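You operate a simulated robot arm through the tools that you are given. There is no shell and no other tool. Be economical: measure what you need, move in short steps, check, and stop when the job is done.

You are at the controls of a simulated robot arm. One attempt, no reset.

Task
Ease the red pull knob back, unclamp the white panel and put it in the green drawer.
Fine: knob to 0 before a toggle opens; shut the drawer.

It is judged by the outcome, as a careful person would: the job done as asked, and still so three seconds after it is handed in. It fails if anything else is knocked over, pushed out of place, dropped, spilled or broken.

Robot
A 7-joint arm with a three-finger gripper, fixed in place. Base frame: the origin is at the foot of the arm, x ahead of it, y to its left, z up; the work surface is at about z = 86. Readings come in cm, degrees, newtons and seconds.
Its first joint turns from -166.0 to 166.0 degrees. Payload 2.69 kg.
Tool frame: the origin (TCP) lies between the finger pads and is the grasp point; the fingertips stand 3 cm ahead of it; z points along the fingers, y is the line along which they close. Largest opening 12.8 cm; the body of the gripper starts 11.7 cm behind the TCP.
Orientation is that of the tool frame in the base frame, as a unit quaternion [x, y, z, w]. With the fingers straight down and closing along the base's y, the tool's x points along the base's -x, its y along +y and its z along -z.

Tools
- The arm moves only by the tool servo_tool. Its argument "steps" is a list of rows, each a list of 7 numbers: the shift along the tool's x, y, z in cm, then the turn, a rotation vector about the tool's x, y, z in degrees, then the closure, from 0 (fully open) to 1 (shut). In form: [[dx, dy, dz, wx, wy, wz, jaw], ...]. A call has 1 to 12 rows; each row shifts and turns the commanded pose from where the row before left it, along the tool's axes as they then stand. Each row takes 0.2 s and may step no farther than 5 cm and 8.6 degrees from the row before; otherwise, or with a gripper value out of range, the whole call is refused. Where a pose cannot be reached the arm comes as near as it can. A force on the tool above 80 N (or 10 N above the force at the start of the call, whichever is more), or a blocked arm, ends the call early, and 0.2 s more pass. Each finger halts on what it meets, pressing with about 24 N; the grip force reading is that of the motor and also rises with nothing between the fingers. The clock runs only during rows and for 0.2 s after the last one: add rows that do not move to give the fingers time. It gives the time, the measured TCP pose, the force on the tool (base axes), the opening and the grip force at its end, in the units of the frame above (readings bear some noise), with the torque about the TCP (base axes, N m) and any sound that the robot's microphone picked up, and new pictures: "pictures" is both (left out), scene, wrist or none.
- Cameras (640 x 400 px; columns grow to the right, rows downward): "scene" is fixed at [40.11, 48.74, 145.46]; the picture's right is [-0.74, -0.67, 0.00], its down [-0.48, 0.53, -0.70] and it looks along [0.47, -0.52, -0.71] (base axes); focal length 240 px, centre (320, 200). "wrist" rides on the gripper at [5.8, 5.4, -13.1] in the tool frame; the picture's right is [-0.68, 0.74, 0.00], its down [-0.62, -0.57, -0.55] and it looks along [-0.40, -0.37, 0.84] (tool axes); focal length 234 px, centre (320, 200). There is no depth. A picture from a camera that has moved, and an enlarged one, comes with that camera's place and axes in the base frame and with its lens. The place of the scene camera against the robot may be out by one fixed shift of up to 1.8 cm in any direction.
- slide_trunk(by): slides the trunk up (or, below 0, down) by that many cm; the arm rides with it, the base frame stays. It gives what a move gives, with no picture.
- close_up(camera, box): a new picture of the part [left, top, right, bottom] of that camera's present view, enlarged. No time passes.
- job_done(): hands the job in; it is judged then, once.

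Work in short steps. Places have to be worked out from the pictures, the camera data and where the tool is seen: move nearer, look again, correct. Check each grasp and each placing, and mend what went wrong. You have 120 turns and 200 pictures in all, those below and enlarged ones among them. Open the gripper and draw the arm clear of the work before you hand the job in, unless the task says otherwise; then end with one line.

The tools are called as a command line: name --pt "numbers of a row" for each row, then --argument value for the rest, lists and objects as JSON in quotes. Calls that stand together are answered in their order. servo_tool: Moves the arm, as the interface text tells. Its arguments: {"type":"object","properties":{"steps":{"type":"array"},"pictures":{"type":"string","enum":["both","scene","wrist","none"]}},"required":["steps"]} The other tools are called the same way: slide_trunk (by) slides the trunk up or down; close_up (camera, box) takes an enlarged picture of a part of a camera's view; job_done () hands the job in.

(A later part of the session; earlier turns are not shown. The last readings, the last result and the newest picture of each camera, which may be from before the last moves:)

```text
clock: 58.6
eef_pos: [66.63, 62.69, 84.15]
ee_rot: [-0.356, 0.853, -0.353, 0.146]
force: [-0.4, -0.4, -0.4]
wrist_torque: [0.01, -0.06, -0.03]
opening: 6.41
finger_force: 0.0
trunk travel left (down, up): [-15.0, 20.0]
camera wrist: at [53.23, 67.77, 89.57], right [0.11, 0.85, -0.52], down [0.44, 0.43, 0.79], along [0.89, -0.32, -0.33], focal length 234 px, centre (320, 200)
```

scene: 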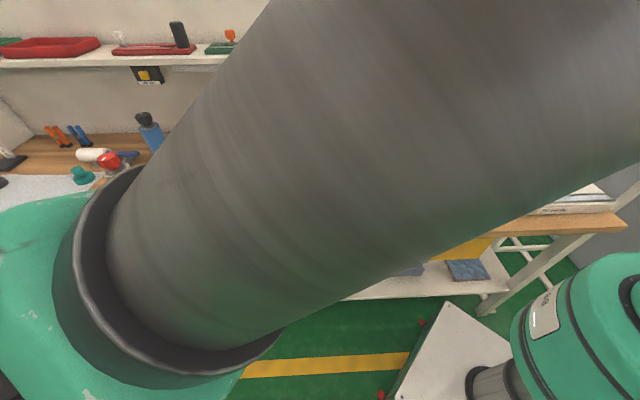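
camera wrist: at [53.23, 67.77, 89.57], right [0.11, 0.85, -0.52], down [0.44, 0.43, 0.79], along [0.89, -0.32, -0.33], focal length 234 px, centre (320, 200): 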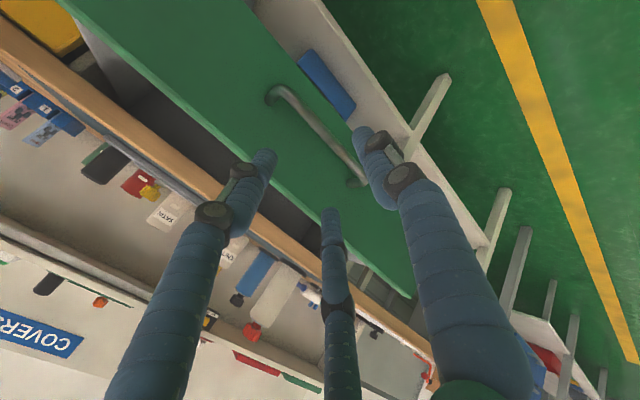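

Now I raise, straighten the hand, and look into the drawer from above.

servo_tool --pt "0 -3.5 -3.5 0 0 0 0.4" --pt "0 -3.5 -3.5 0 0 0 0.4" --pt "0 -3.5 -3.5 0 0 0 0.4" --pt "0 -3.5 -3.5 0 0 0 0.4" --pt "0 -3.5 -3.5 0 0 0 0.4" --pt "0 0 0 -7.5 0 0 0.4" --pt "0 0 0 -7.5 0 0 0.4" --pt "0 0 0 -7.5 0 0 0.4" --pt "0 0 0 -7.5 0 0 0.4" --pt "0 0 0 -7.5 0 0 0.4" --pt "0 0 0 -7.5 0 0 0.4" --pictures "both"

```text
clock: 61.0
eef_pos: [66.55, 62.92, 109.06]
ee_rot: [-0.384, 0.923, 0.001, 0.0]
force: [0.0, -0.2, 0.1]
wrist_torque: [-0.01, -0.02, 0.02]
opening: 7.7
finger_force: 0.1
trunk travel left (down, up): [-15.0, 20.0]
camera wrist: at [58.67, 62.51, 122.07], right [-0.05, 1.0, 0.0], down [0.84, 0.04, 0.55], along [0.55, 0.03, -0.84], focal length 234 px, centre (320, 200)
```

scene: 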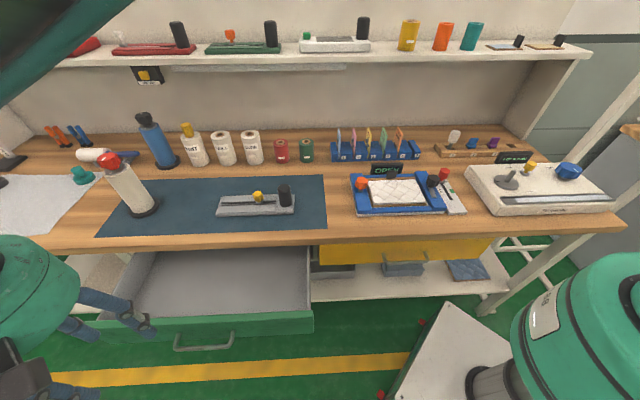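
wrist: 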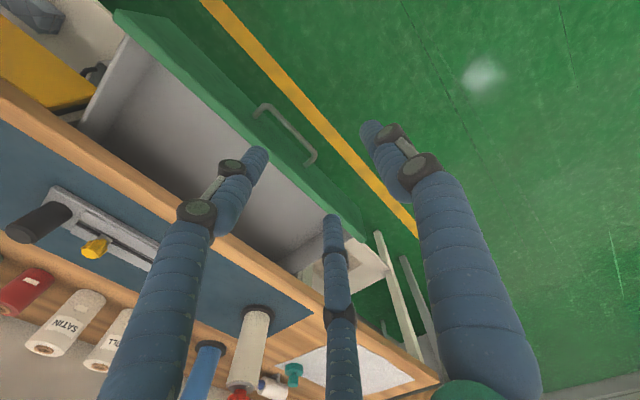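

The drawer is open and empty. I return to the fixture to inspect the dark tab at the back of the panel.

servo_tool --pt "3.4 -3.2 -0.3 0 0 0 0.4" --pt "3.4 -3.2 -0.3 0 0 0 0.4" --pt "3.4 -3.2 -0.3 0 0 0 0.4" --pt "3.4 -3.2 0 0 0 0 0.4" --pt "3.4 -3.2 0 0 0 0 0.4" --pt "3.4 -3.2 0 0 0 0 0.4" --pt "3.4 -3.2 0 0 0 0 0.4" --pt "3.4 -3.2 0 0 0 0 0.4" --pt "3.4 -3.2 0 0 0 0 0.4" --pt "3.4 -3.2 0 0 0 0 0.4" --pt "3.4 -3.2 0 0 0 0 0.4" --pt "3.4 -3.2 0 0 0 0 0.4" --pictures "none"

servo_tool --pt "3.5 -3.4 0 0 0 0 0.4" --pt "3.5 -3.4 0 0 0 0 0.4" --pt "3.5 -3.4 0 0 0 0 0.4" --pt "3.5 -3.4 0 0 0 0 0.4" --pt "1.7 -1.5 0 0 0 0 0.4" --pictures "both"

close_up --camera "wrist" --box '[200, 30, 440, 180]'

close_up --camera "scene" --box '[350, 155, 446, 215]'

```text
clock: 63.6
eef_pos: [64.99, 7.0, 110.03]
ee_rot: [-0.385, 0.923, -0.001, 0.0]
force: [0.1, -0.6, -0.2]
wrist_torque: [0.0, 0.01, -0.02]
opening: 7.7
finger_force: 0.1
trunk travel left (down, up): [-15.0, 20.0]
```

```text
clock: 64.8
eef_pos: [64.55, -14.75, 109.87]
ee_rot: [-0.384, 0.923, 0.001, 0.0]
force: [-0.2, -0.4, 0.0]
wrist_torque: [0.01, 0.0, -0.01]
opening: 7.65
finger_force: 0.0
trunk travel left (down, up): [-15.0, 20.0]
camera wrist: at [56.68, -15.11, 122.96], right [-0.05, 1.0, 0.0], down [0.84, 0.04, 0.55], along [0.55, 0.03, -0.84], focal length 234 px, centre (320, 200)
```

scene: 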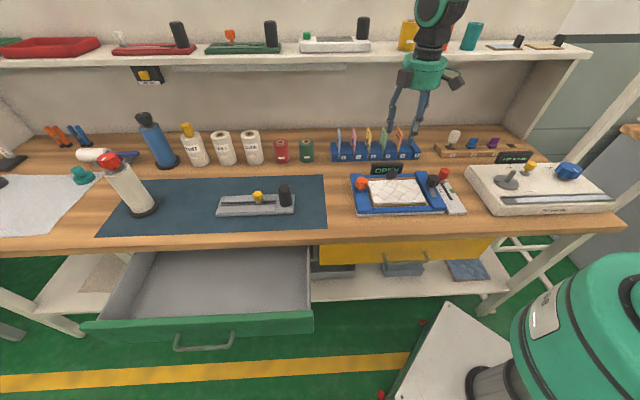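
wrist: 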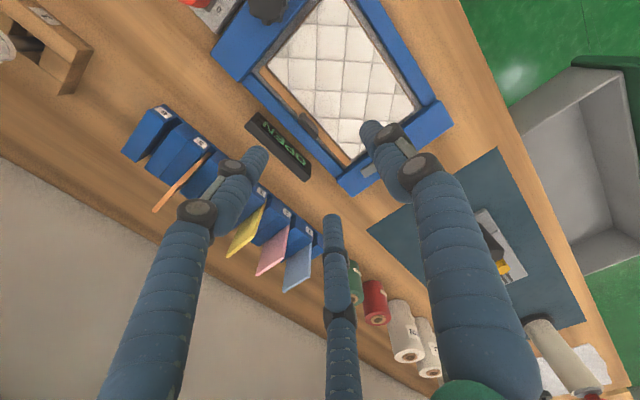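

```text
2.67 times, centred on (320, 105) of wrist
camera zoom: at [56.68, -15.11, 122.96], right [-0.05, 1.0, 0.0], down [0.84, 0.04, 0.55], along [0.55, 0.03, -0.84], focal length 624 px, centre (320, 453)
```

zoom: 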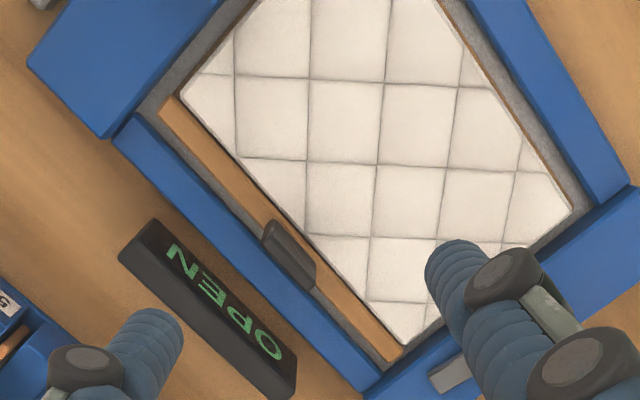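

```text
6.67 times, centred on (398, 185) of scene
camera zoom: at [40.11, 48.74, 145.46], right [-0.74, -0.67, 0.0], down [-0.48, 0.53, -0.7], along [0.47, -0.52, -0.71], focal length 1599 px, centre (-200, 300)
```

zoom: 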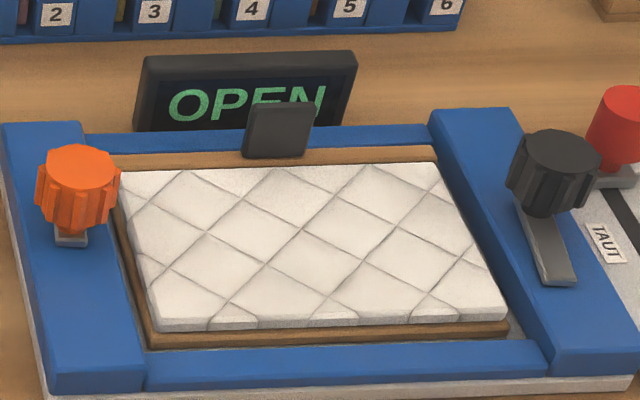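

The dark tab is fixed to the panel's board: a lifting tab, about (65.9,-16.3), top z≈91. I move over it with a narrow opening and drop to just above.

servo_tool --pt "0.1 -2.09 2.5 0 0 0 0.74" --pt "0 0 4 0 0 0 0.74" --pt "0 0 4 0 0 0 0.74" --pt "0 0 0.8 0 0 0 0.74" --pt "0 0 0 0 0 0 0.74" --pictures "wrist"

close_up --camera "wrist" --box '[220, 80, 420, 205]'

close_up --camera "scene" --box '[350, 130, 446, 210]'

```text
clock: 66.0
eef_pos: [66.01, -16.3, 98.49]
ee_rot: [-0.384, 0.923, 0.0, 0.0]
force: [1.1, 0.6, 0.7]
wrist_torque: [0.01, -0.01, 0.01]
opening: 3.34
finger_force: 0.0
trunk travel left (down, up): [-15.0, 20.0]
camera wrist: at [58.21, -16.68, 111.62], right [-0.05, 1.0, 0.0], down [0.84, 0.04, 0.55], along [0.55, 0.03, -0.84], focal length 234 px, centre (320, 200)
```

wrist: 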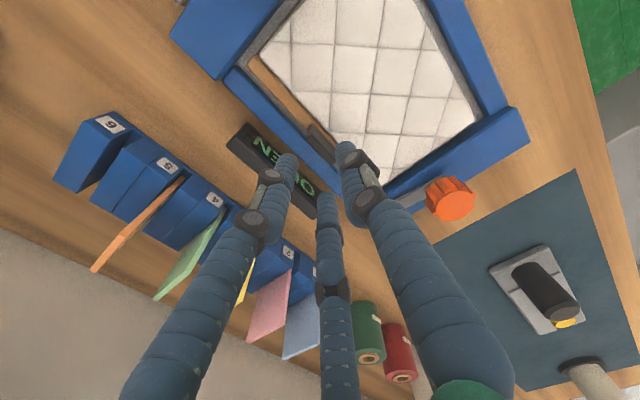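

```text
3.20 times, centred on (320, 142) of wrist
camera zoom: at [58.21, -16.68, 111.62], right [-0.05, 1.0, 0.0], down [0.84, 0.04, 0.55], along [0.55, 0.03, -0.84], focal length 749 px, centre (320, 384)
```

zoom: 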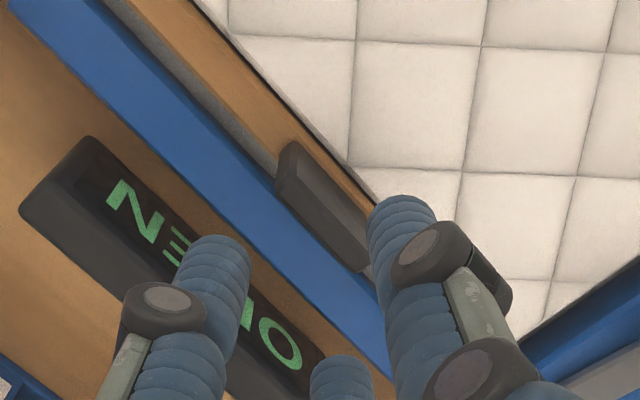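

```text
5.00 times, centred on (398, 170) of scene
camera zoom: at [40.11, 48.74, 145.46], right [-0.74, -0.67, 0.0], down [-0.48, 0.53, -0.7], along [0.47, -0.52, -0.71], focal length 1200 px, centre (-70, 350)
```

zoom: 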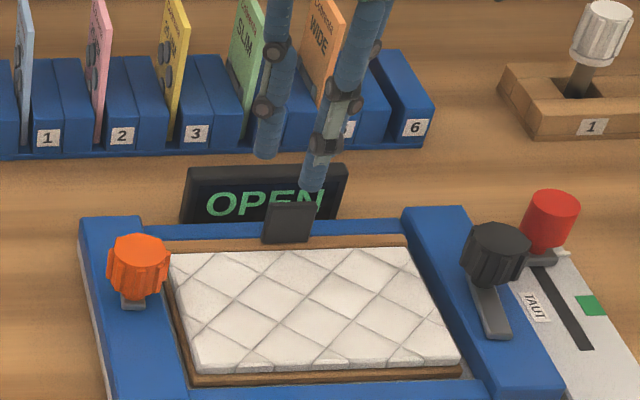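

Tab centre is about 0.4 cm toward the front of the TCP. I correct and lower to grip height.

servo_tool --pt "0 0.4 2 0 0 0 0.74" --pt "0 0 1.5 0 0 0 0.74" --pt "0 0 1.2 0 0 0 0.74" --pt "0 0 1.0 0 0 0 0.74" --pictures "wrist"

close_up --camera "wrist" --box '[220, 80, 420, 205]'

close_up --camera "scene" --box '[350, 130, 446, 210]'

```text
clock: 67.0
eef_pos: [65.73, -16.17, 92.76]
ee_rot: [-0.384, 0.923, 0.001, -0.002]
force: [-7.8, -18.7, 5.9]
wrist_torque: [-0.14, 0.11, 0.04]
opening: 5.51
finger_force: 10.3
trunk travel left (down, up): [-15.0, 20.0]
camera wrist: at [57.85, -16.59, 105.87], right [-0.05, 1.0, 0.0], down [0.84, 0.04, 0.55], along [0.55, 0.03, -0.84], focal length 234 px, centre (320, 200)
```

wrist: 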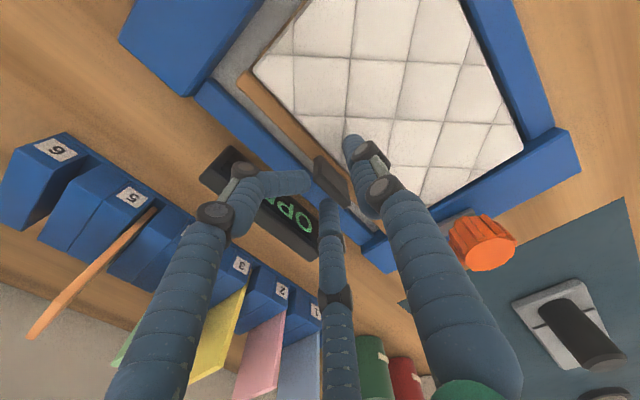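

```text
3.20 times, centred on (320, 142) of wrist
camera zoom: at [57.85, -16.59, 105.87], right [-0.05, 1.0, 0.0], down [0.84, 0.04, 0.55], along [0.55, 0.03, -0.84], focal length 749 px, centre (320, 384)
```

zoom: 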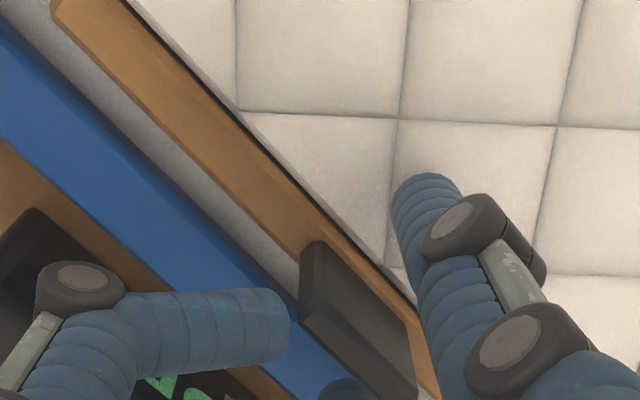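

```text
5.00 times, centred on (398, 170) of scene
camera zoom: at [40.11, 48.74, 145.46], right [-0.74, -0.67, 0.0], down [-0.48, 0.53, -0.7], along [0.47, -0.52, -0.71], focal length 1200 px, centre (-70, 350)
```

zoom: 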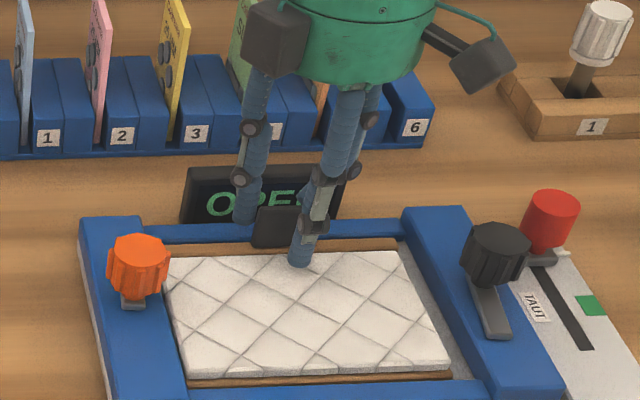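

On the way down the left finger wedged against the tab's end corner and nudged the panel a few mm inside its frame. I raise, and look again before regripping.

servo_tool --pt "0 0 -1 0 0 0 0.65" --pt "0 0 -1.5 0 0 0 0.65" --pt "0 0 -3 0 0 0 0.65" --pt "0 0 0 0 0 0 0.65" --pictures "wrist"

close_up --camera "wrist" --box '[220, 80, 420, 205]'

close_up --camera "scene" --box '[350, 155, 446, 215]'

```text
clock: 68.0
eef_pos: [65.76, -16.02, 98.37]
ee_rot: [-0.384, 0.923, 0.0, 0.0]
force: [-0.1, 0.6, -0.2]
wrist_torque: [-0.05, 0.02, 0.01]
opening: 4.58
finger_force: 0.0
trunk travel left (down, up): [-15.0, 20.0]
camera wrist: at [57.91, -16.46, 111.37], right [-0.05, 1.0, 0.0], down [0.83, 0.04, 0.55], along [0.55, 0.03, -0.84], focal length 234 px, centre (320, 200)
```

wrist: 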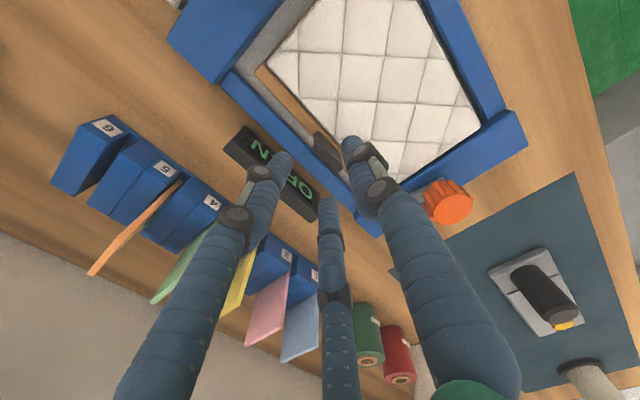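

```text
3.20 times, centred on (320, 142) of wrist
camera zoom: at [57.91, -16.46, 111.37], right [-0.05, 1.0, 0.0], down [0.83, 0.04, 0.55], along [0.55, 0.03, -0.84], focal length 749 px, centre (320, 384)
```

zoom: 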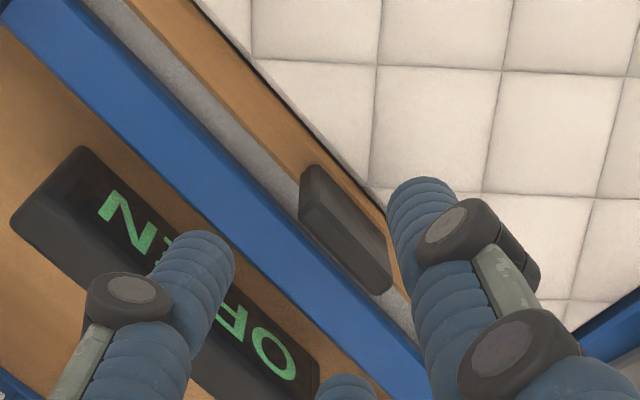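

```text
6.67 times, centred on (398, 185) of scene
camera zoom: at [40.11, 48.74, 145.46], right [-0.74, -0.67, 0.0], down [-0.48, 0.53, -0.7], along [0.47, -0.52, -0.71], focal length 1599 px, centre (-200, 300)
```

zoom: 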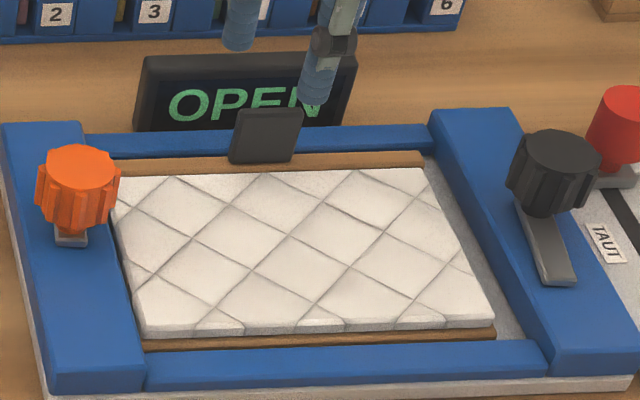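

Panel only shifted about 0.7 cm inside its frame. I re-centre over the tab (35.8 along, a bit wall-side) and stop with the tips just above it.

servo_tool --pt "-0.63 -0.25 1.5 0 0 0 0.67" --pt "0 0 1.2 0 0 0 0.67" --pt "0 0 0 0 0 0 0.67" --pictures "wrist"

close_up --camera "wrist" --box '[240, 100, 400, 200]'

close_up --camera "scene" --box '[366, 145, 430, 195]'

```text
clock: 68.8
eef_pos: [66.58, -15.74, 95.43]
ee_rot: [-0.385, 0.923, 0.0, 0.0]
force: [-1.4, 0.7, 0.1]
wrist_torque: [0.01, 0.0, 0.01]
opening: 4.23
finger_force: 0.0
trunk travel left (down, up): [-15.0, 20.0]
camera wrist: at [58.7, -16.16, 108.57], right [-0.05, 1.0, 0.0], down [0.84, 0.04, 0.55], along [0.55, 0.03, -0.84], focal length 234 px, centre (320, 200)
```

wrist: 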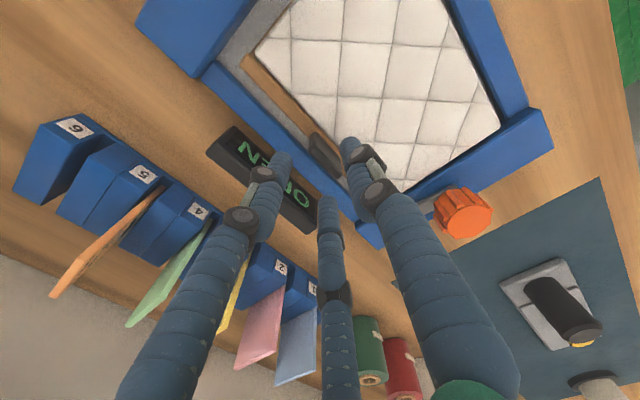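

```text
4.00 times, centred on (320, 150) of wrist
camera zoom: at [58.7, -16.16, 108.57], right [-0.05, 1.0, 0.0], down [0.84, 0.04, 0.55], along [0.55, 0.03, -0.84], focal length 937 px, centre (320, 400)
```

zoom: 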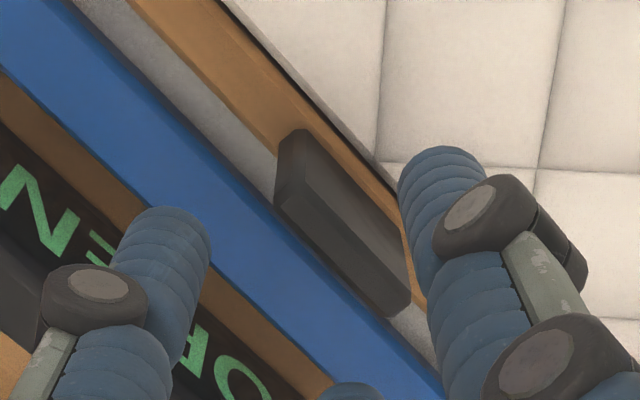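

```text
8.00 times, centred on (398, 170) of scene
camera zoom: at [40.11, 48.74, 145.46], right [-0.74, -0.67, 0.0], down [-0.48, 0.53, -0.7], along [0.47, -0.52, -0.71], focal length 1919 px, centre (-304, 440)
```

zoom: 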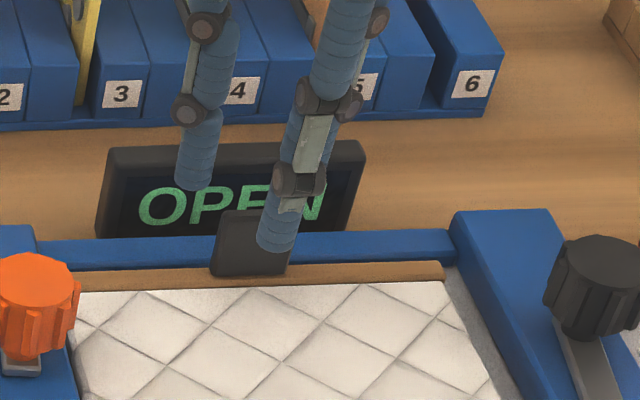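

Relative to the hand the tab now sits centred and slightly toward the single front finger, so all three fingers clear its corners. I lower slowly.

servo_tool --pt "0 0 0.9 0 0 0 0.67" --pt "0 0 0.9 0 0 0 0.67" --pt "0 0 0.9 0 0 0 0.67" --pictures "wrist"

close_up --camera "wrist" --box '[240, 100, 400, 200]'

```text
clock: 69.6
eef_pos: [66.47, -15.74, 92.94]
ee_rot: [-0.384, 0.923, 0.0, 0.0]
force: [-0.1, 0.1, -0.6]
wrist_torque: [0.02, 0.01, -0.04]
opening: 4.21
finger_force: 0.0
trunk travel left (down, up): [-15.0, 20.0]
camera wrist: at [58.61, -16.12, 106.01], right [-0.05, 1.0, 0.0], down [0.84, 0.04, 0.55], along [0.55, 0.03, -0.84], focal length 234 px, centre (320, 200)
```

wrist: 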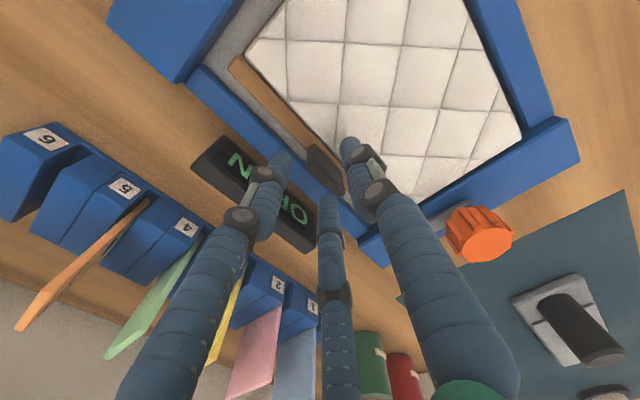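

```text
4.00 times, centred on (320, 150) of wrist
camera zoom: at [58.61, -16.12, 106.01], right [-0.05, 1.0, 0.0], down [0.84, 0.04, 0.55], along [0.55, 0.03, -0.84], focal length 937 px, centre (320, 400)
```

zoom: 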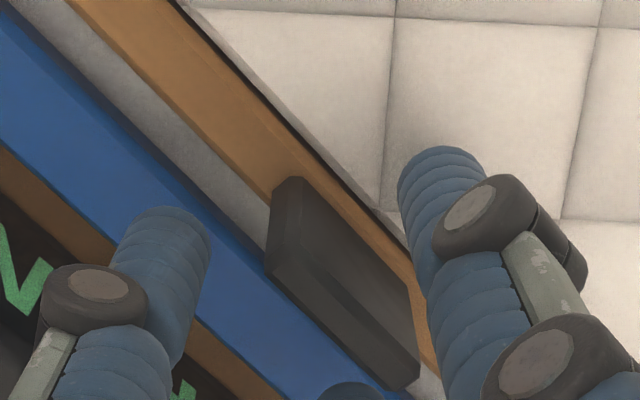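

No contact and centred. I lower slightly more and close.

servo_tool --pt "0 0 0.5 0 0 0 0.67" --pt "0 0 0 0 0 0 0.78" --pt "0 0 0 0 0 0 0.88" --pt "0 0 0 0 0 0 0.95" --pt "0 0 0 0 0 0 1" --pt "0 0 0 0 0 0 1" --pictures "wrist"

close_up --camera "wrist" --box '[240, 100, 400, 200]'

close_up --camera "scene" --box '[350, 135, 446, 215]'

```text
clock: 71.0
eef_pos: [66.4, -15.77, 92.35]
ee_rot: [-0.384, 0.923, 0.0, 0.0]
force: [-0.9, 0.8, -0.4]
wrist_torque: [0.02, 0.1, -0.03]
opening: 1.46
finger_force: 24.0
trunk travel left (down, up): [-15.0, 20.0]
camera wrist: at [58.6, -16.15, 105.44], right [-0.05, 1.0, 0.0], down [0.84, 0.04, 0.55], along [0.55, 0.03, -0.84], focal length 234 px, centre (320, 200)
```

wrist: 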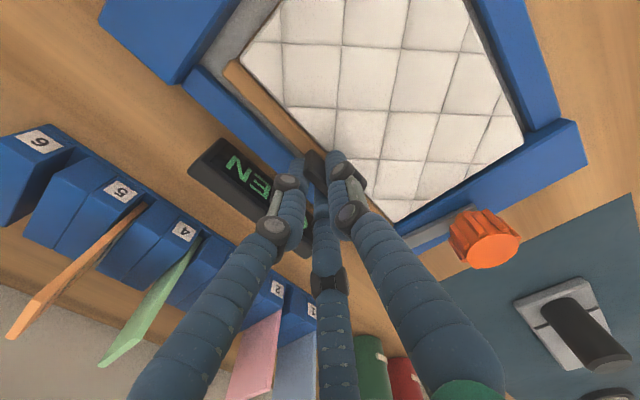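

```text
4.00 times, centred on (320, 150) of wrist
camera zoom: at [58.6, -16.15, 105.44], right [-0.05, 1.0, 0.0], down [0.84, 0.04, 0.55], along [0.55, 0.03, -0.84], focal length 937 px, centre (320, 400)
```

zoom: 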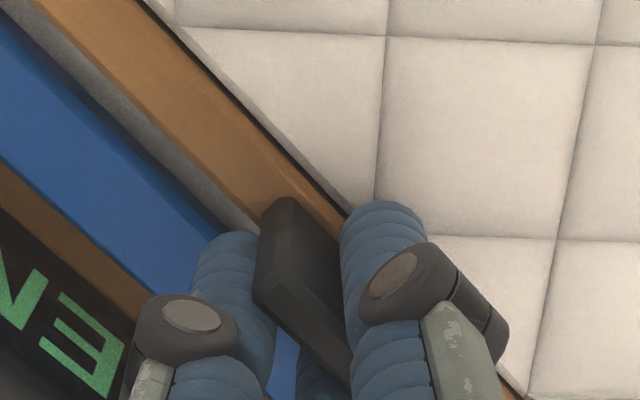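

```text
5.00 times, centred on (398, 175) of scene
camera zoom: at [40.11, 48.74, 145.46], right [-0.74, -0.67, 0.0], down [-0.48, 0.53, -0.7], along [0.47, -0.52, -0.71], focal length 1200 px, centre (-70, 325)
```

zoom: 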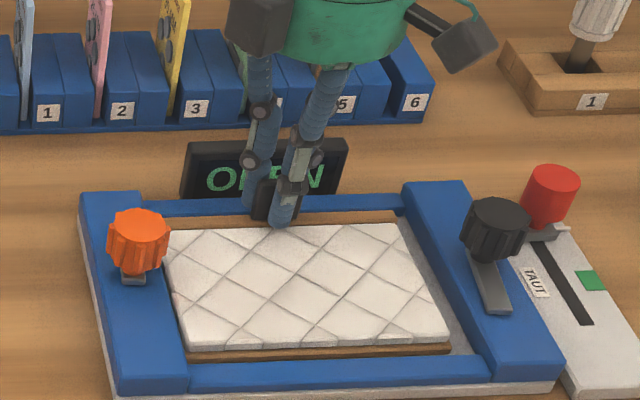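

Firm grip on the tab (1.46 cm). I lift slowly and check.

servo_tool --pt "0 0 -0.5 0 0 0 1" --pt "0 0 -0.7 0 0 0 1" --pt "0 0 -1 0 0 0 1" --pt "0 0 -1 0 0 0 1" --pictures "scene"

close_up --camera "scene" --box '[350, 135, 446, 215]'

```text
clock: 72.0
eef_pos: [66.59, -15.65, 95.7]
ee_rot: [-0.384, 0.923, 0.0, 0.0]
force: [-1.2, 0.1, -2.4]
wrist_torque: [-0.09, -0.07, 0.0]
opening: 1.49
finger_force: 24.3
trunk travel left (down, up): [-15.0, 20.0]
```

scene: 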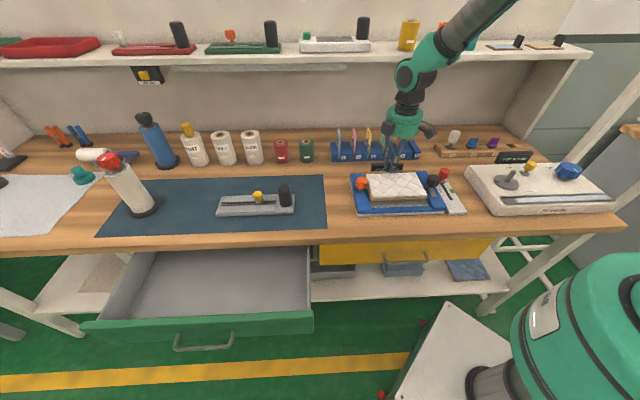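

```text
5.00 times, centred on (398, 175) of scene
camera zoom: at [40.11, 48.74, 145.46], right [-0.74, -0.67, 0.0], down [-0.48, 0.53, -0.7], along [0.47, -0.52, -0.71], focal length 1200 px, centre (-70, 325)
```

zoom: 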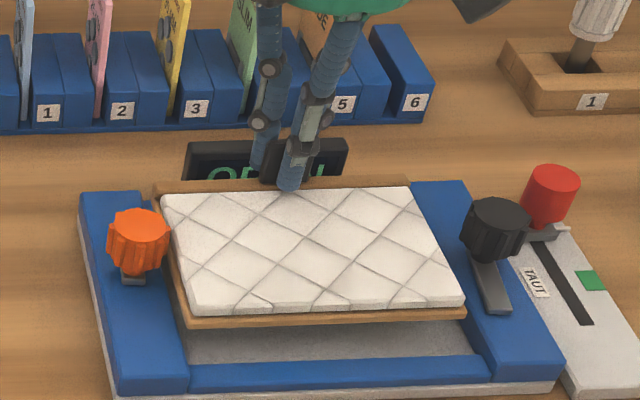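

Panel is lifted level and held. I raise it to clear height, then carry it over to the drawer.

servo_tool --pt "0 0 -1.5 0 0 0 1" --pt "0 0 -2 0 0 0 1" --pt "0 0 -2.5 0 0 0 1" --pt "0 0 -2.5 0 0 0 1" --pt "0 0 -2.5 0 0 0 1" --pt "0 0 -1.5 0 0 0 1" --pt "-1.5 1 0 0 0 0 1" --pt "-2.5 1.7 0 0 0 0 1" --pt "-3 2 0 0 0 0 1" --pt "-3 2 0 0 0 0 1" --pt "-3 2 0 0 0 0 1" --pictures "scene"

```text
clock: 74.4
eef_pos: [69.58, -0.54, 108.22]
ee_rot: [-0.384, 0.923, 0.001, 0.0]
force: [-0.3, -0.5, -0.9]
wrist_torque: [-0.03, -0.06, 0.0]
opening: 1.49
finger_force: 24.0
trunk travel left (down, up): [-15.0, 20.0]
```

scene: 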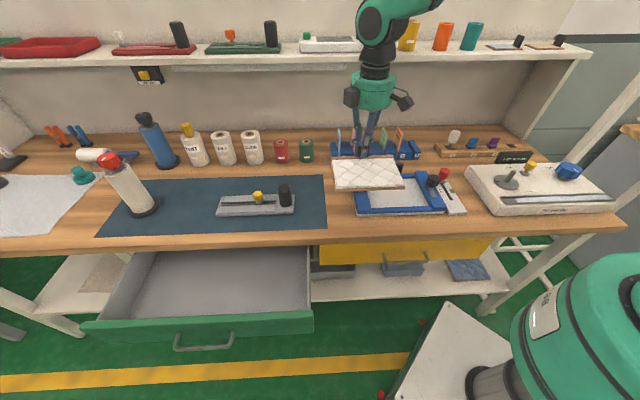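

servo_tool --pt "-3.11 2.04 0 0 0 0 1" --pt "-3.11 2.04 0 0 0 0 1" --pt "-3.11 2.04 0 0 0 0 1" --pt "-3.11 2.04 0 0 0 0 1" --pt "-3.11 2.04 0 0 0 0 1" --pt "-3.11 2.04 0 0 0 0 1" --pt "-3.11 2.04 0 0 0 0 1" --pt "-3.11 2.04 0 0 0 0 1" --pt "-3.11 2.04 0 0 0 0 1" --pt "-3.11 2.04 0 0 0 0 1" --pictures "both"

```text
clock: 76.6
eef_pos: [77.01, 35.82, 108.03]
ee_rot: [-0.383, 0.924, -0.001, 0.0]
force: [0.2, 0.1, -2.3]
wrist_torque: [-0.03, -0.09, 0.01]
opening: 1.47
finger_force: 24.1
trunk travel left (down, up): [-15.0, 20.0]
camera wrist: at [69.21, 35.5, 121.23], right [-0.05, 1.0, 0.0], down [0.84, 0.04, 0.55], along [0.55, 0.02, -0.84], focal length 234 px, centre (320, 200)
```

scene: 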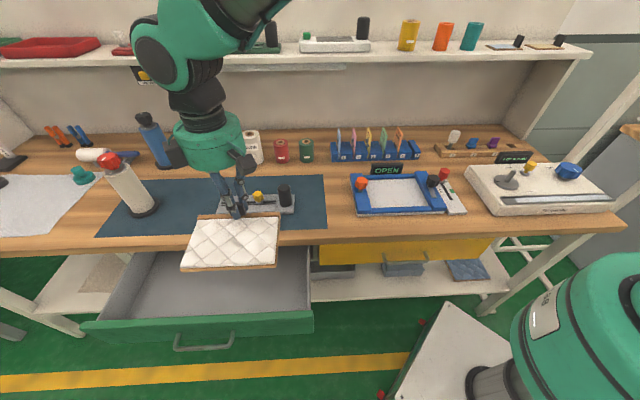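
wrist: 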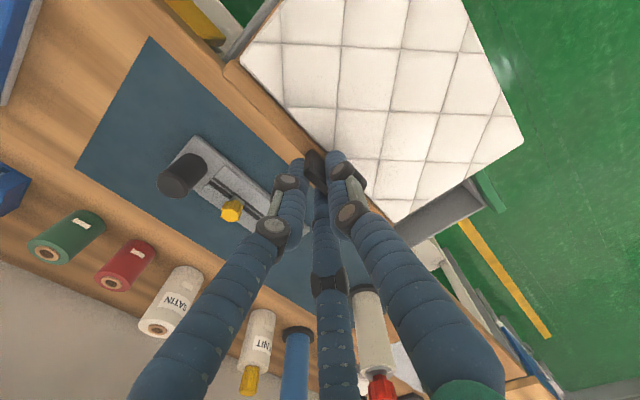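

Bench edge is at v≈33.7, drawer front inner face ≈15.5; the panel spans 16.7–30. I shift 0.3 wall-ward and lower to just above the drawer rim.

servo_tool --pt "0 -0.3 2 0 0 0 1" --pt "0 0 3 0 0 0 1" --pt "0 0 3 0 0 0 1" --pt "0 0 3 0 0 0 1" --pt "0 0 3 0 0 0 1" --pt "0 0 2.5 0 0 0 1" --pt "0 0 1.5 0 0 0 1" --pictures "both"

close_up --camera "scene" --box '[80, 180, 330, 360]'

```text
clock: 78.2
eef_pos: [77.01, 35.83, 90.0]
ee_rot: [-0.384, 0.923, 0.0, 0.0]
force: [-0.2, 0.2, -1.3]
wrist_torque: [-0.08, -0.05, 0.0]
opening: 1.46
finger_force: 24.1
trunk travel left (down, up): [-15.0, 20.0]
camera wrist: at [69.19, 35.42, 103.15], right [-0.05, 1.0, 0.0], down [0.84, 0.04, 0.55], along [0.55, 0.03, -0.84], focal length 234 px, centre (320, 200)
```

scene: 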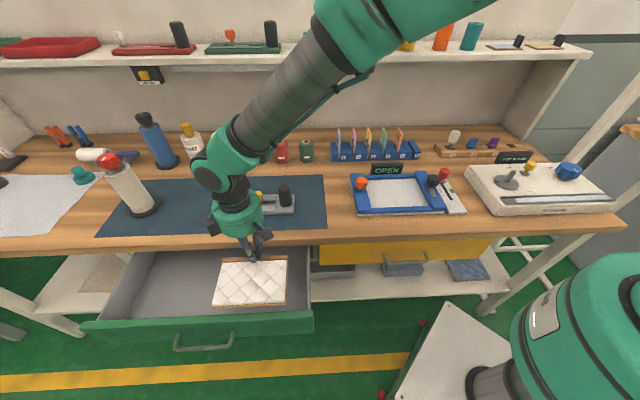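
wrist: 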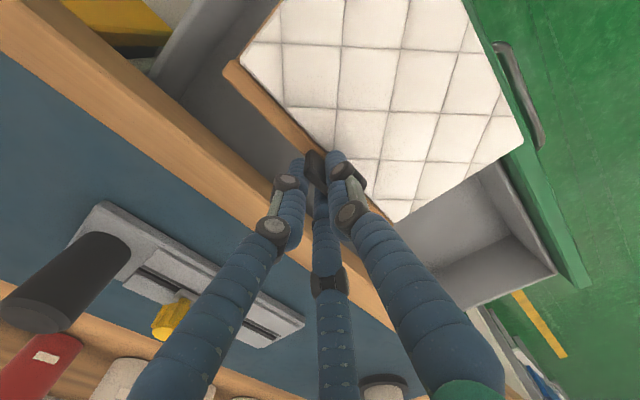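

```text
2.22 times, centred on (205, 270) of scene
camera zoom: at [40.11, 48.74, 145.46], right [-0.74, -0.67, 0.0], down [-0.48, 0.53, -0.7], along [0.47, -0.52, -0.71], focal length 533 px, centre (576, 44)
```

zoom: 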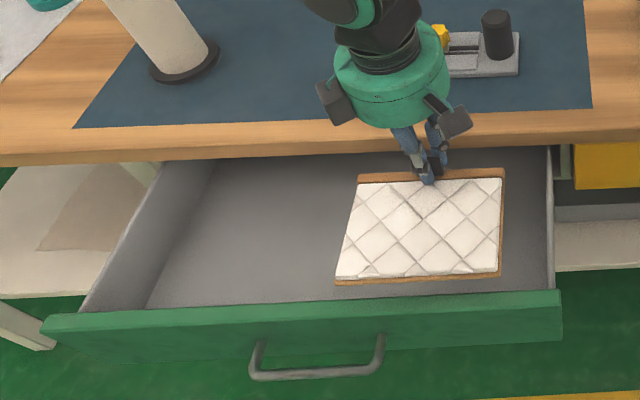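

Everything lines up inside the drawer. I shift 0.4 cm wall-ward and lower in.

servo_tool --pt "0 -0.4 1.5 0 0 0 1" --pt "0 0 2 0 0 0 1" --pt "0 0 2 0 0 0 1" --pt "0 0 1.5 0 0 0 1" --pt "0 0 1 0 0 0 1" --pictures "both"

close_up --camera "scene" --box '[180, 210, 330, 330]'

```text
clock: 79.4
eef_pos: [77.14, 35.44, 81.73]
ee_rot: [-0.384, 0.923, 0.0, -0.002]
force: [-1.1, 0.6, -3.0]
wrist_torque: [-0.05, -0.15, 0.03]
opening: 1.51
finger_force: 23.9
trunk travel left (down, up): [-15.0, 20.0]
camera wrist: at [69.38, 35.03, 94.94], right [-0.05, 1.0, 0.0], down [0.84, 0.04, 0.55], along [0.54, 0.02, -0.84], focal length 234 px, centre (320, 200)
```

scene: 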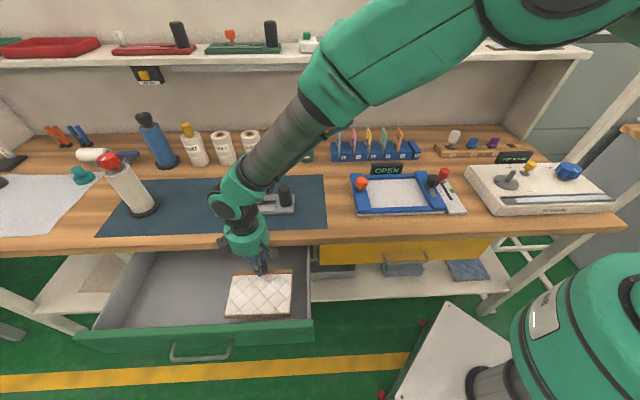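
wrist: 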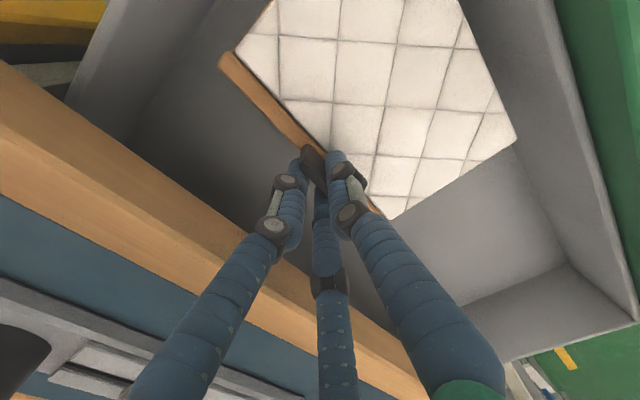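

```text
3.33 times, centred on (255, 270) of scene
camera zoom: at [40.11, 48.74, 145.46], right [-0.74, -0.67, 0.0], down [-0.48, 0.53, -0.7], along [0.47, -0.52, -0.71], focal length 800 px, centre (537, -33)
```

zoom: 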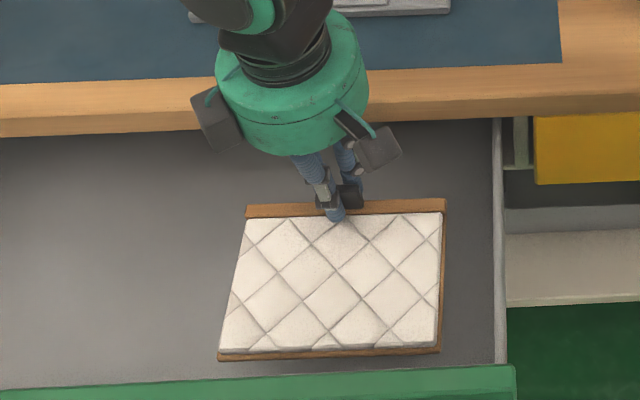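

The panel is inside the drawer walls with clearance. I lower the last few centimetres slowly, watching the force.

servo_tool --pt "0 0 0.8 0 0 0 1" --pt "0 0 0.7 0 0 0 1" --pt "0 0 0.5 0 0 0 1" --pt "0 0 0.4 0 0 0 1" --pictures "both"

close_up --camera "scene" --box '[180, 210, 330, 330]'

```text
clock: 80.4
eef_pos: [77.39, 35.52, 79.84]
ee_rot: [-0.384, 0.923, 0.0, 0.0]
force: [0.7, -0.3, -1.7]
wrist_torque: [-0.03, -0.09, -0.01]
opening: 1.47
finger_force: 24.4
trunk travel left (down, up): [-15.0, 20.0]
camera wrist: at [69.47, 35.14, 92.92], right [-0.05, 1.0, 0.0], down [0.84, 0.04, 0.55], along [0.55, 0.03, -0.84], focal length 234 px, centre (320, 200)
```

scene: 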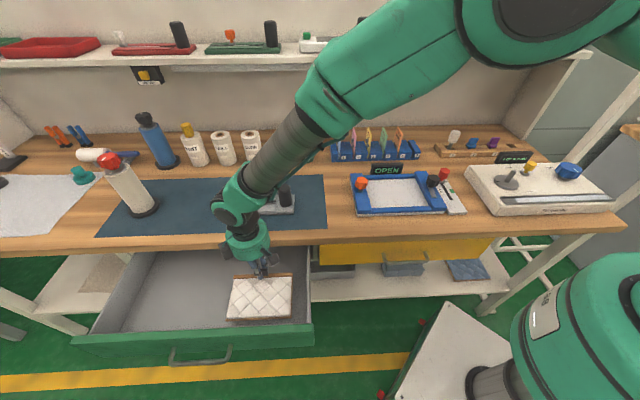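
wrist: 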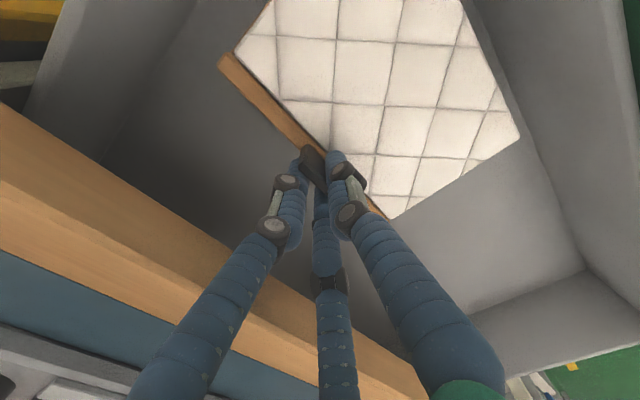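

```text
3.33 times, centred on (255, 270) of scene
camera zoom: at [40.11, 48.74, 145.46], right [-0.74, -0.67, 0.0], down [-0.48, 0.53, -0.7], along [0.47, -0.52, -0.71], focal length 800 px, centre (537, -33)
```

zoom: 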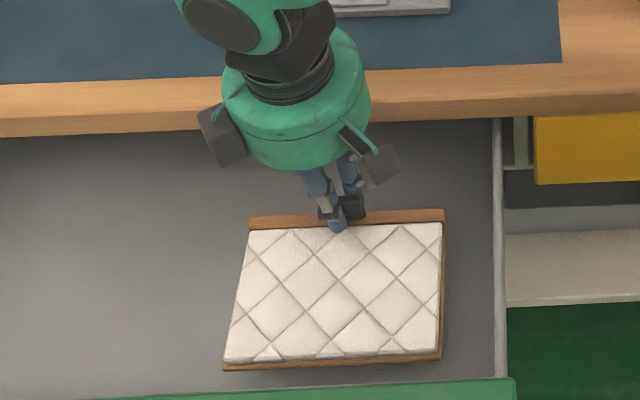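

servo_tool --pt "0 0 0.4 0 0 0 1" --pt "0 0 0.4 0 0 0 1" --pt "0 0 0.3 0 0 0 1" --pictures "scene"

```text
clock: 81.2
eef_pos: [77.26, 35.54, 78.65]
ee_rot: [-0.384, 0.923, 0.001, 0.001]
force: [0.0, -0.3, -2.8]
wrist_torque: [-0.08, -0.05, 0.03]
opening: 1.49
finger_force: 24.1
trunk travel left (down, up): [-15.0, 20.0]
```

scene: 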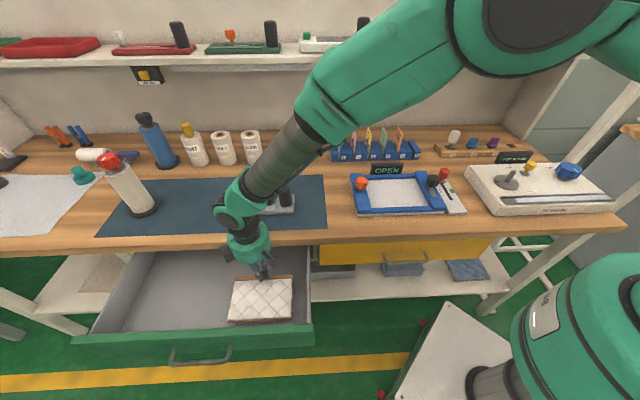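

servo_tool --pt "0 0 0.3 0 0 0 1" --pt "0 0 0.3 0 0 0 1" --pt "0 0 0.3 0 0 0 1" --pictures "none"

close_up --camera "scene" --box '[180, 210, 330, 330]'

```text
clock: 82.0
eef_pos: [77.23, 35.54, 77.81]
ee_rot: [-0.385, 0.923, 0.0, 0.0]
force: [0.9, 0.2, -1.7]
wrist_torque: [-0.06, -0.07, 0.02]
opening: 1.48
finger_force: 23.8
trunk travel left (down, up): [-15.0, 20.0]
```

```text
3.33 times, centred on (255, 270) of scene
camera zoom: at [40.11, 48.74, 145.46], right [-0.74, -0.67, 0.0], down [-0.48, 0.53, -0.7], along [0.47, -0.52, -0.71], focal length 800 px, centre (537, -33)
```

zoom: 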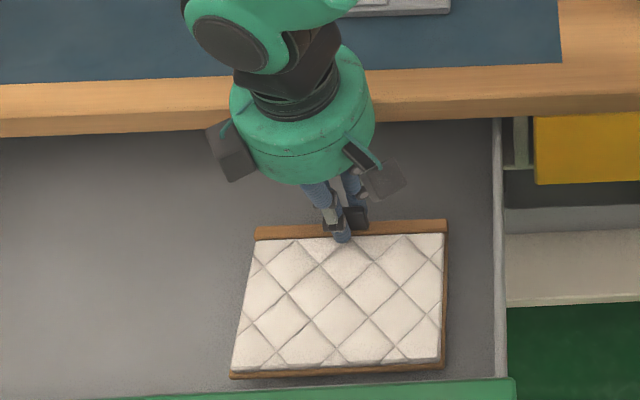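

servo_tool --pt "0 0 0.3 0 0 0 1" --pt "0 0 0.3 0 0 0 1" --pictures "none"

servo_tool --pt "0 0 0.25 0 0 0 1" --pt "0 0 0.25 0 0 0 1" --pictures "none"

```text
clock: 82.6
eef_pos: [77.29, 35.5, 77.04]
ee_rot: [-0.384, 0.923, -0.001, 0.0]
force: [0.0, -0.3, -1.4]
wrist_torque: [-0.05, -0.04, -0.01]
opening: 1.46
finger_force: 24.2
trunk travel left (down, up): [-15.0, 20.0]
```

```text
clock: 83.2
eef_pos: [77.26, 35.54, 76.57]
ee_rot: [-0.385, 0.923, 0.0, 0.0]
force: [-1.0, 0.2, -2.1]
wrist_torque: [-0.05, -0.05, 0.0]
opening: 1.45
finger_force: 24.1
trunk travel left (down, up): [-15.0, 20.0]
```

servo_tool --pt "0 0 0 0 0 0 1" --pictures "wrist"

close_up --camera "scene" --box '[180, 210, 330, 330]'

```text
clock: 83.6
eef_pos: [77.3, 35.64, 76.6]
ee_rot: [-0.384, 0.923, 0.0, 0.0]
force: [-0.8, -1.2, -1.4]
wrist_torque: [-0.06, -0.07, 0.01]
opening: 1.45
finger_force: 23.8
trunk travel left (down, up): [-15.0, 20.0]
camera wrist: at [69.39, 35.16, 89.72], right [-0.05, 1.0, 0.0], down [0.84, 0.04, 0.55], along [0.55, 0.03, -0.84], focal length 234 px, centre (320, 200)
```

wrist: 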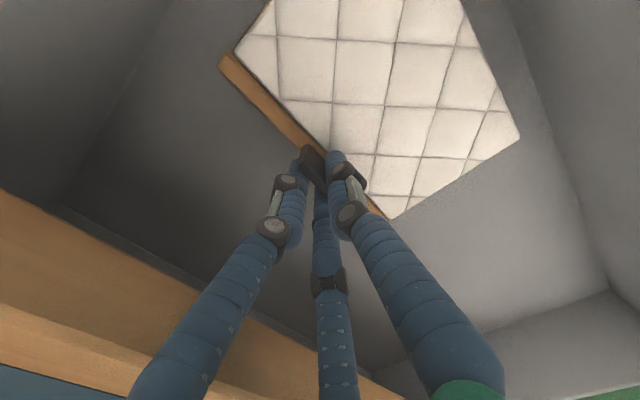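

```text
3.33 times, centred on (255, 270) of scene
camera zoom: at [40.11, 48.74, 145.46], right [-0.74, -0.67, 0.0], down [-0.48, 0.53, -0.7], along [0.47, -0.52, -0.71], focal length 800 px, centre (537, -33)
```

zoom: 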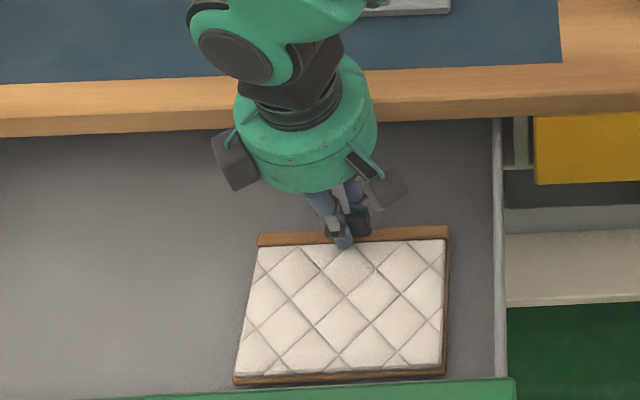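

servo_tool --pt "0 0 0.25 0 0 0 1" --pt "0 0 0.25 0 0 0 1" --pictures "none"

servo_tool --pt "0 0 0.25 0 0 0 1" --pt "0 0 0.25 0 0 0 1" --pictures "none"

```text
clock: 84.2
eef_pos: [77.22, 35.6, 76.06]
ee_rot: [-0.384, 0.923, -0.001, 0.0]
force: [0.2, 0.2, -1.3]
wrist_torque: [-0.04, -0.08, -0.01]
opening: 1.46
finger_force: 23.6
trunk travel left (down, up): [-15.0, 20.0]
```

```text
clock: 84.8
eef_pos: [77.37, 35.57, 75.56]
ee_rot: [-0.384, 0.923, 0.001, -0.001]
force: [-0.8, 0.4, -2.4]
wrist_torque: [-0.08, -0.11, -0.02]
opening: 1.46
finger_force: 24.1
trunk travel left (down, up): [-15.0, 20.0]
```

servo_tool --pt "0 0 0.2 0 0 0 1" --pt "0 0 0.1 0 0 0 1" --pictures "none"

servo_tool --pt "0 0 0.2 0 0 0 1" --pt "0 0 0.1 0 0 0 1" --pictures "wrist"

close_up --camera "scene" --box '[180, 210, 330, 330]'

```text
clock: 85.4
eef_pos: [77.32, 35.51, 75.51]
ee_rot: [-0.384, 0.923, 0.001, 0.0]
force: [2.1, -0.2, 8.7]
wrist_torque: [-0.56, 0.77, -0.06]
opening: 1.45
finger_force: 24.2
trunk travel left (down, up): [-15.0, 20.0]
```

```text
clock: 86.0
eef_pos: [77.45, 35.6, 75.19]
ee_rot: [-0.385, 0.923, 0.001, 0.002]
force: [0.5, -0.2, 25.5]
wrist_torque: [0.23, 0.22, 0.1]
opening: 1.48
finger_force: 24.4
trunk travel left (down, up): [-15.0, 20.0]
camera wrist: at [69.51, 35.16, 88.35], right [-0.05, 1.0, 0.0], down [0.83, 0.04, 0.55], along [0.55, 0.03, -0.83], focal length 234 px, centre (320, 200)
```

wrist: 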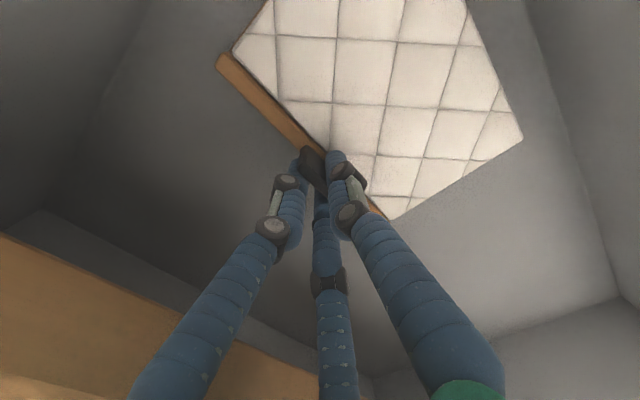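

```text
3.33 times, centred on (255, 270) of scene
camera zoom: at [40.11, 48.74, 145.46], right [-0.74, -0.67, 0.0], down [-0.48, 0.53, -0.7], along [0.47, -0.52, -0.71], focal length 800 px, centre (537, -33)
```

zoom: 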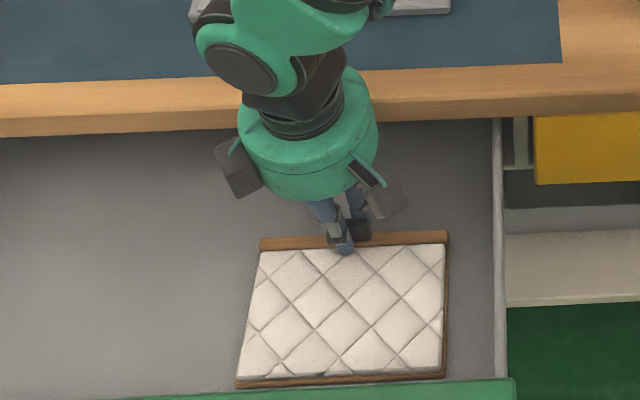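

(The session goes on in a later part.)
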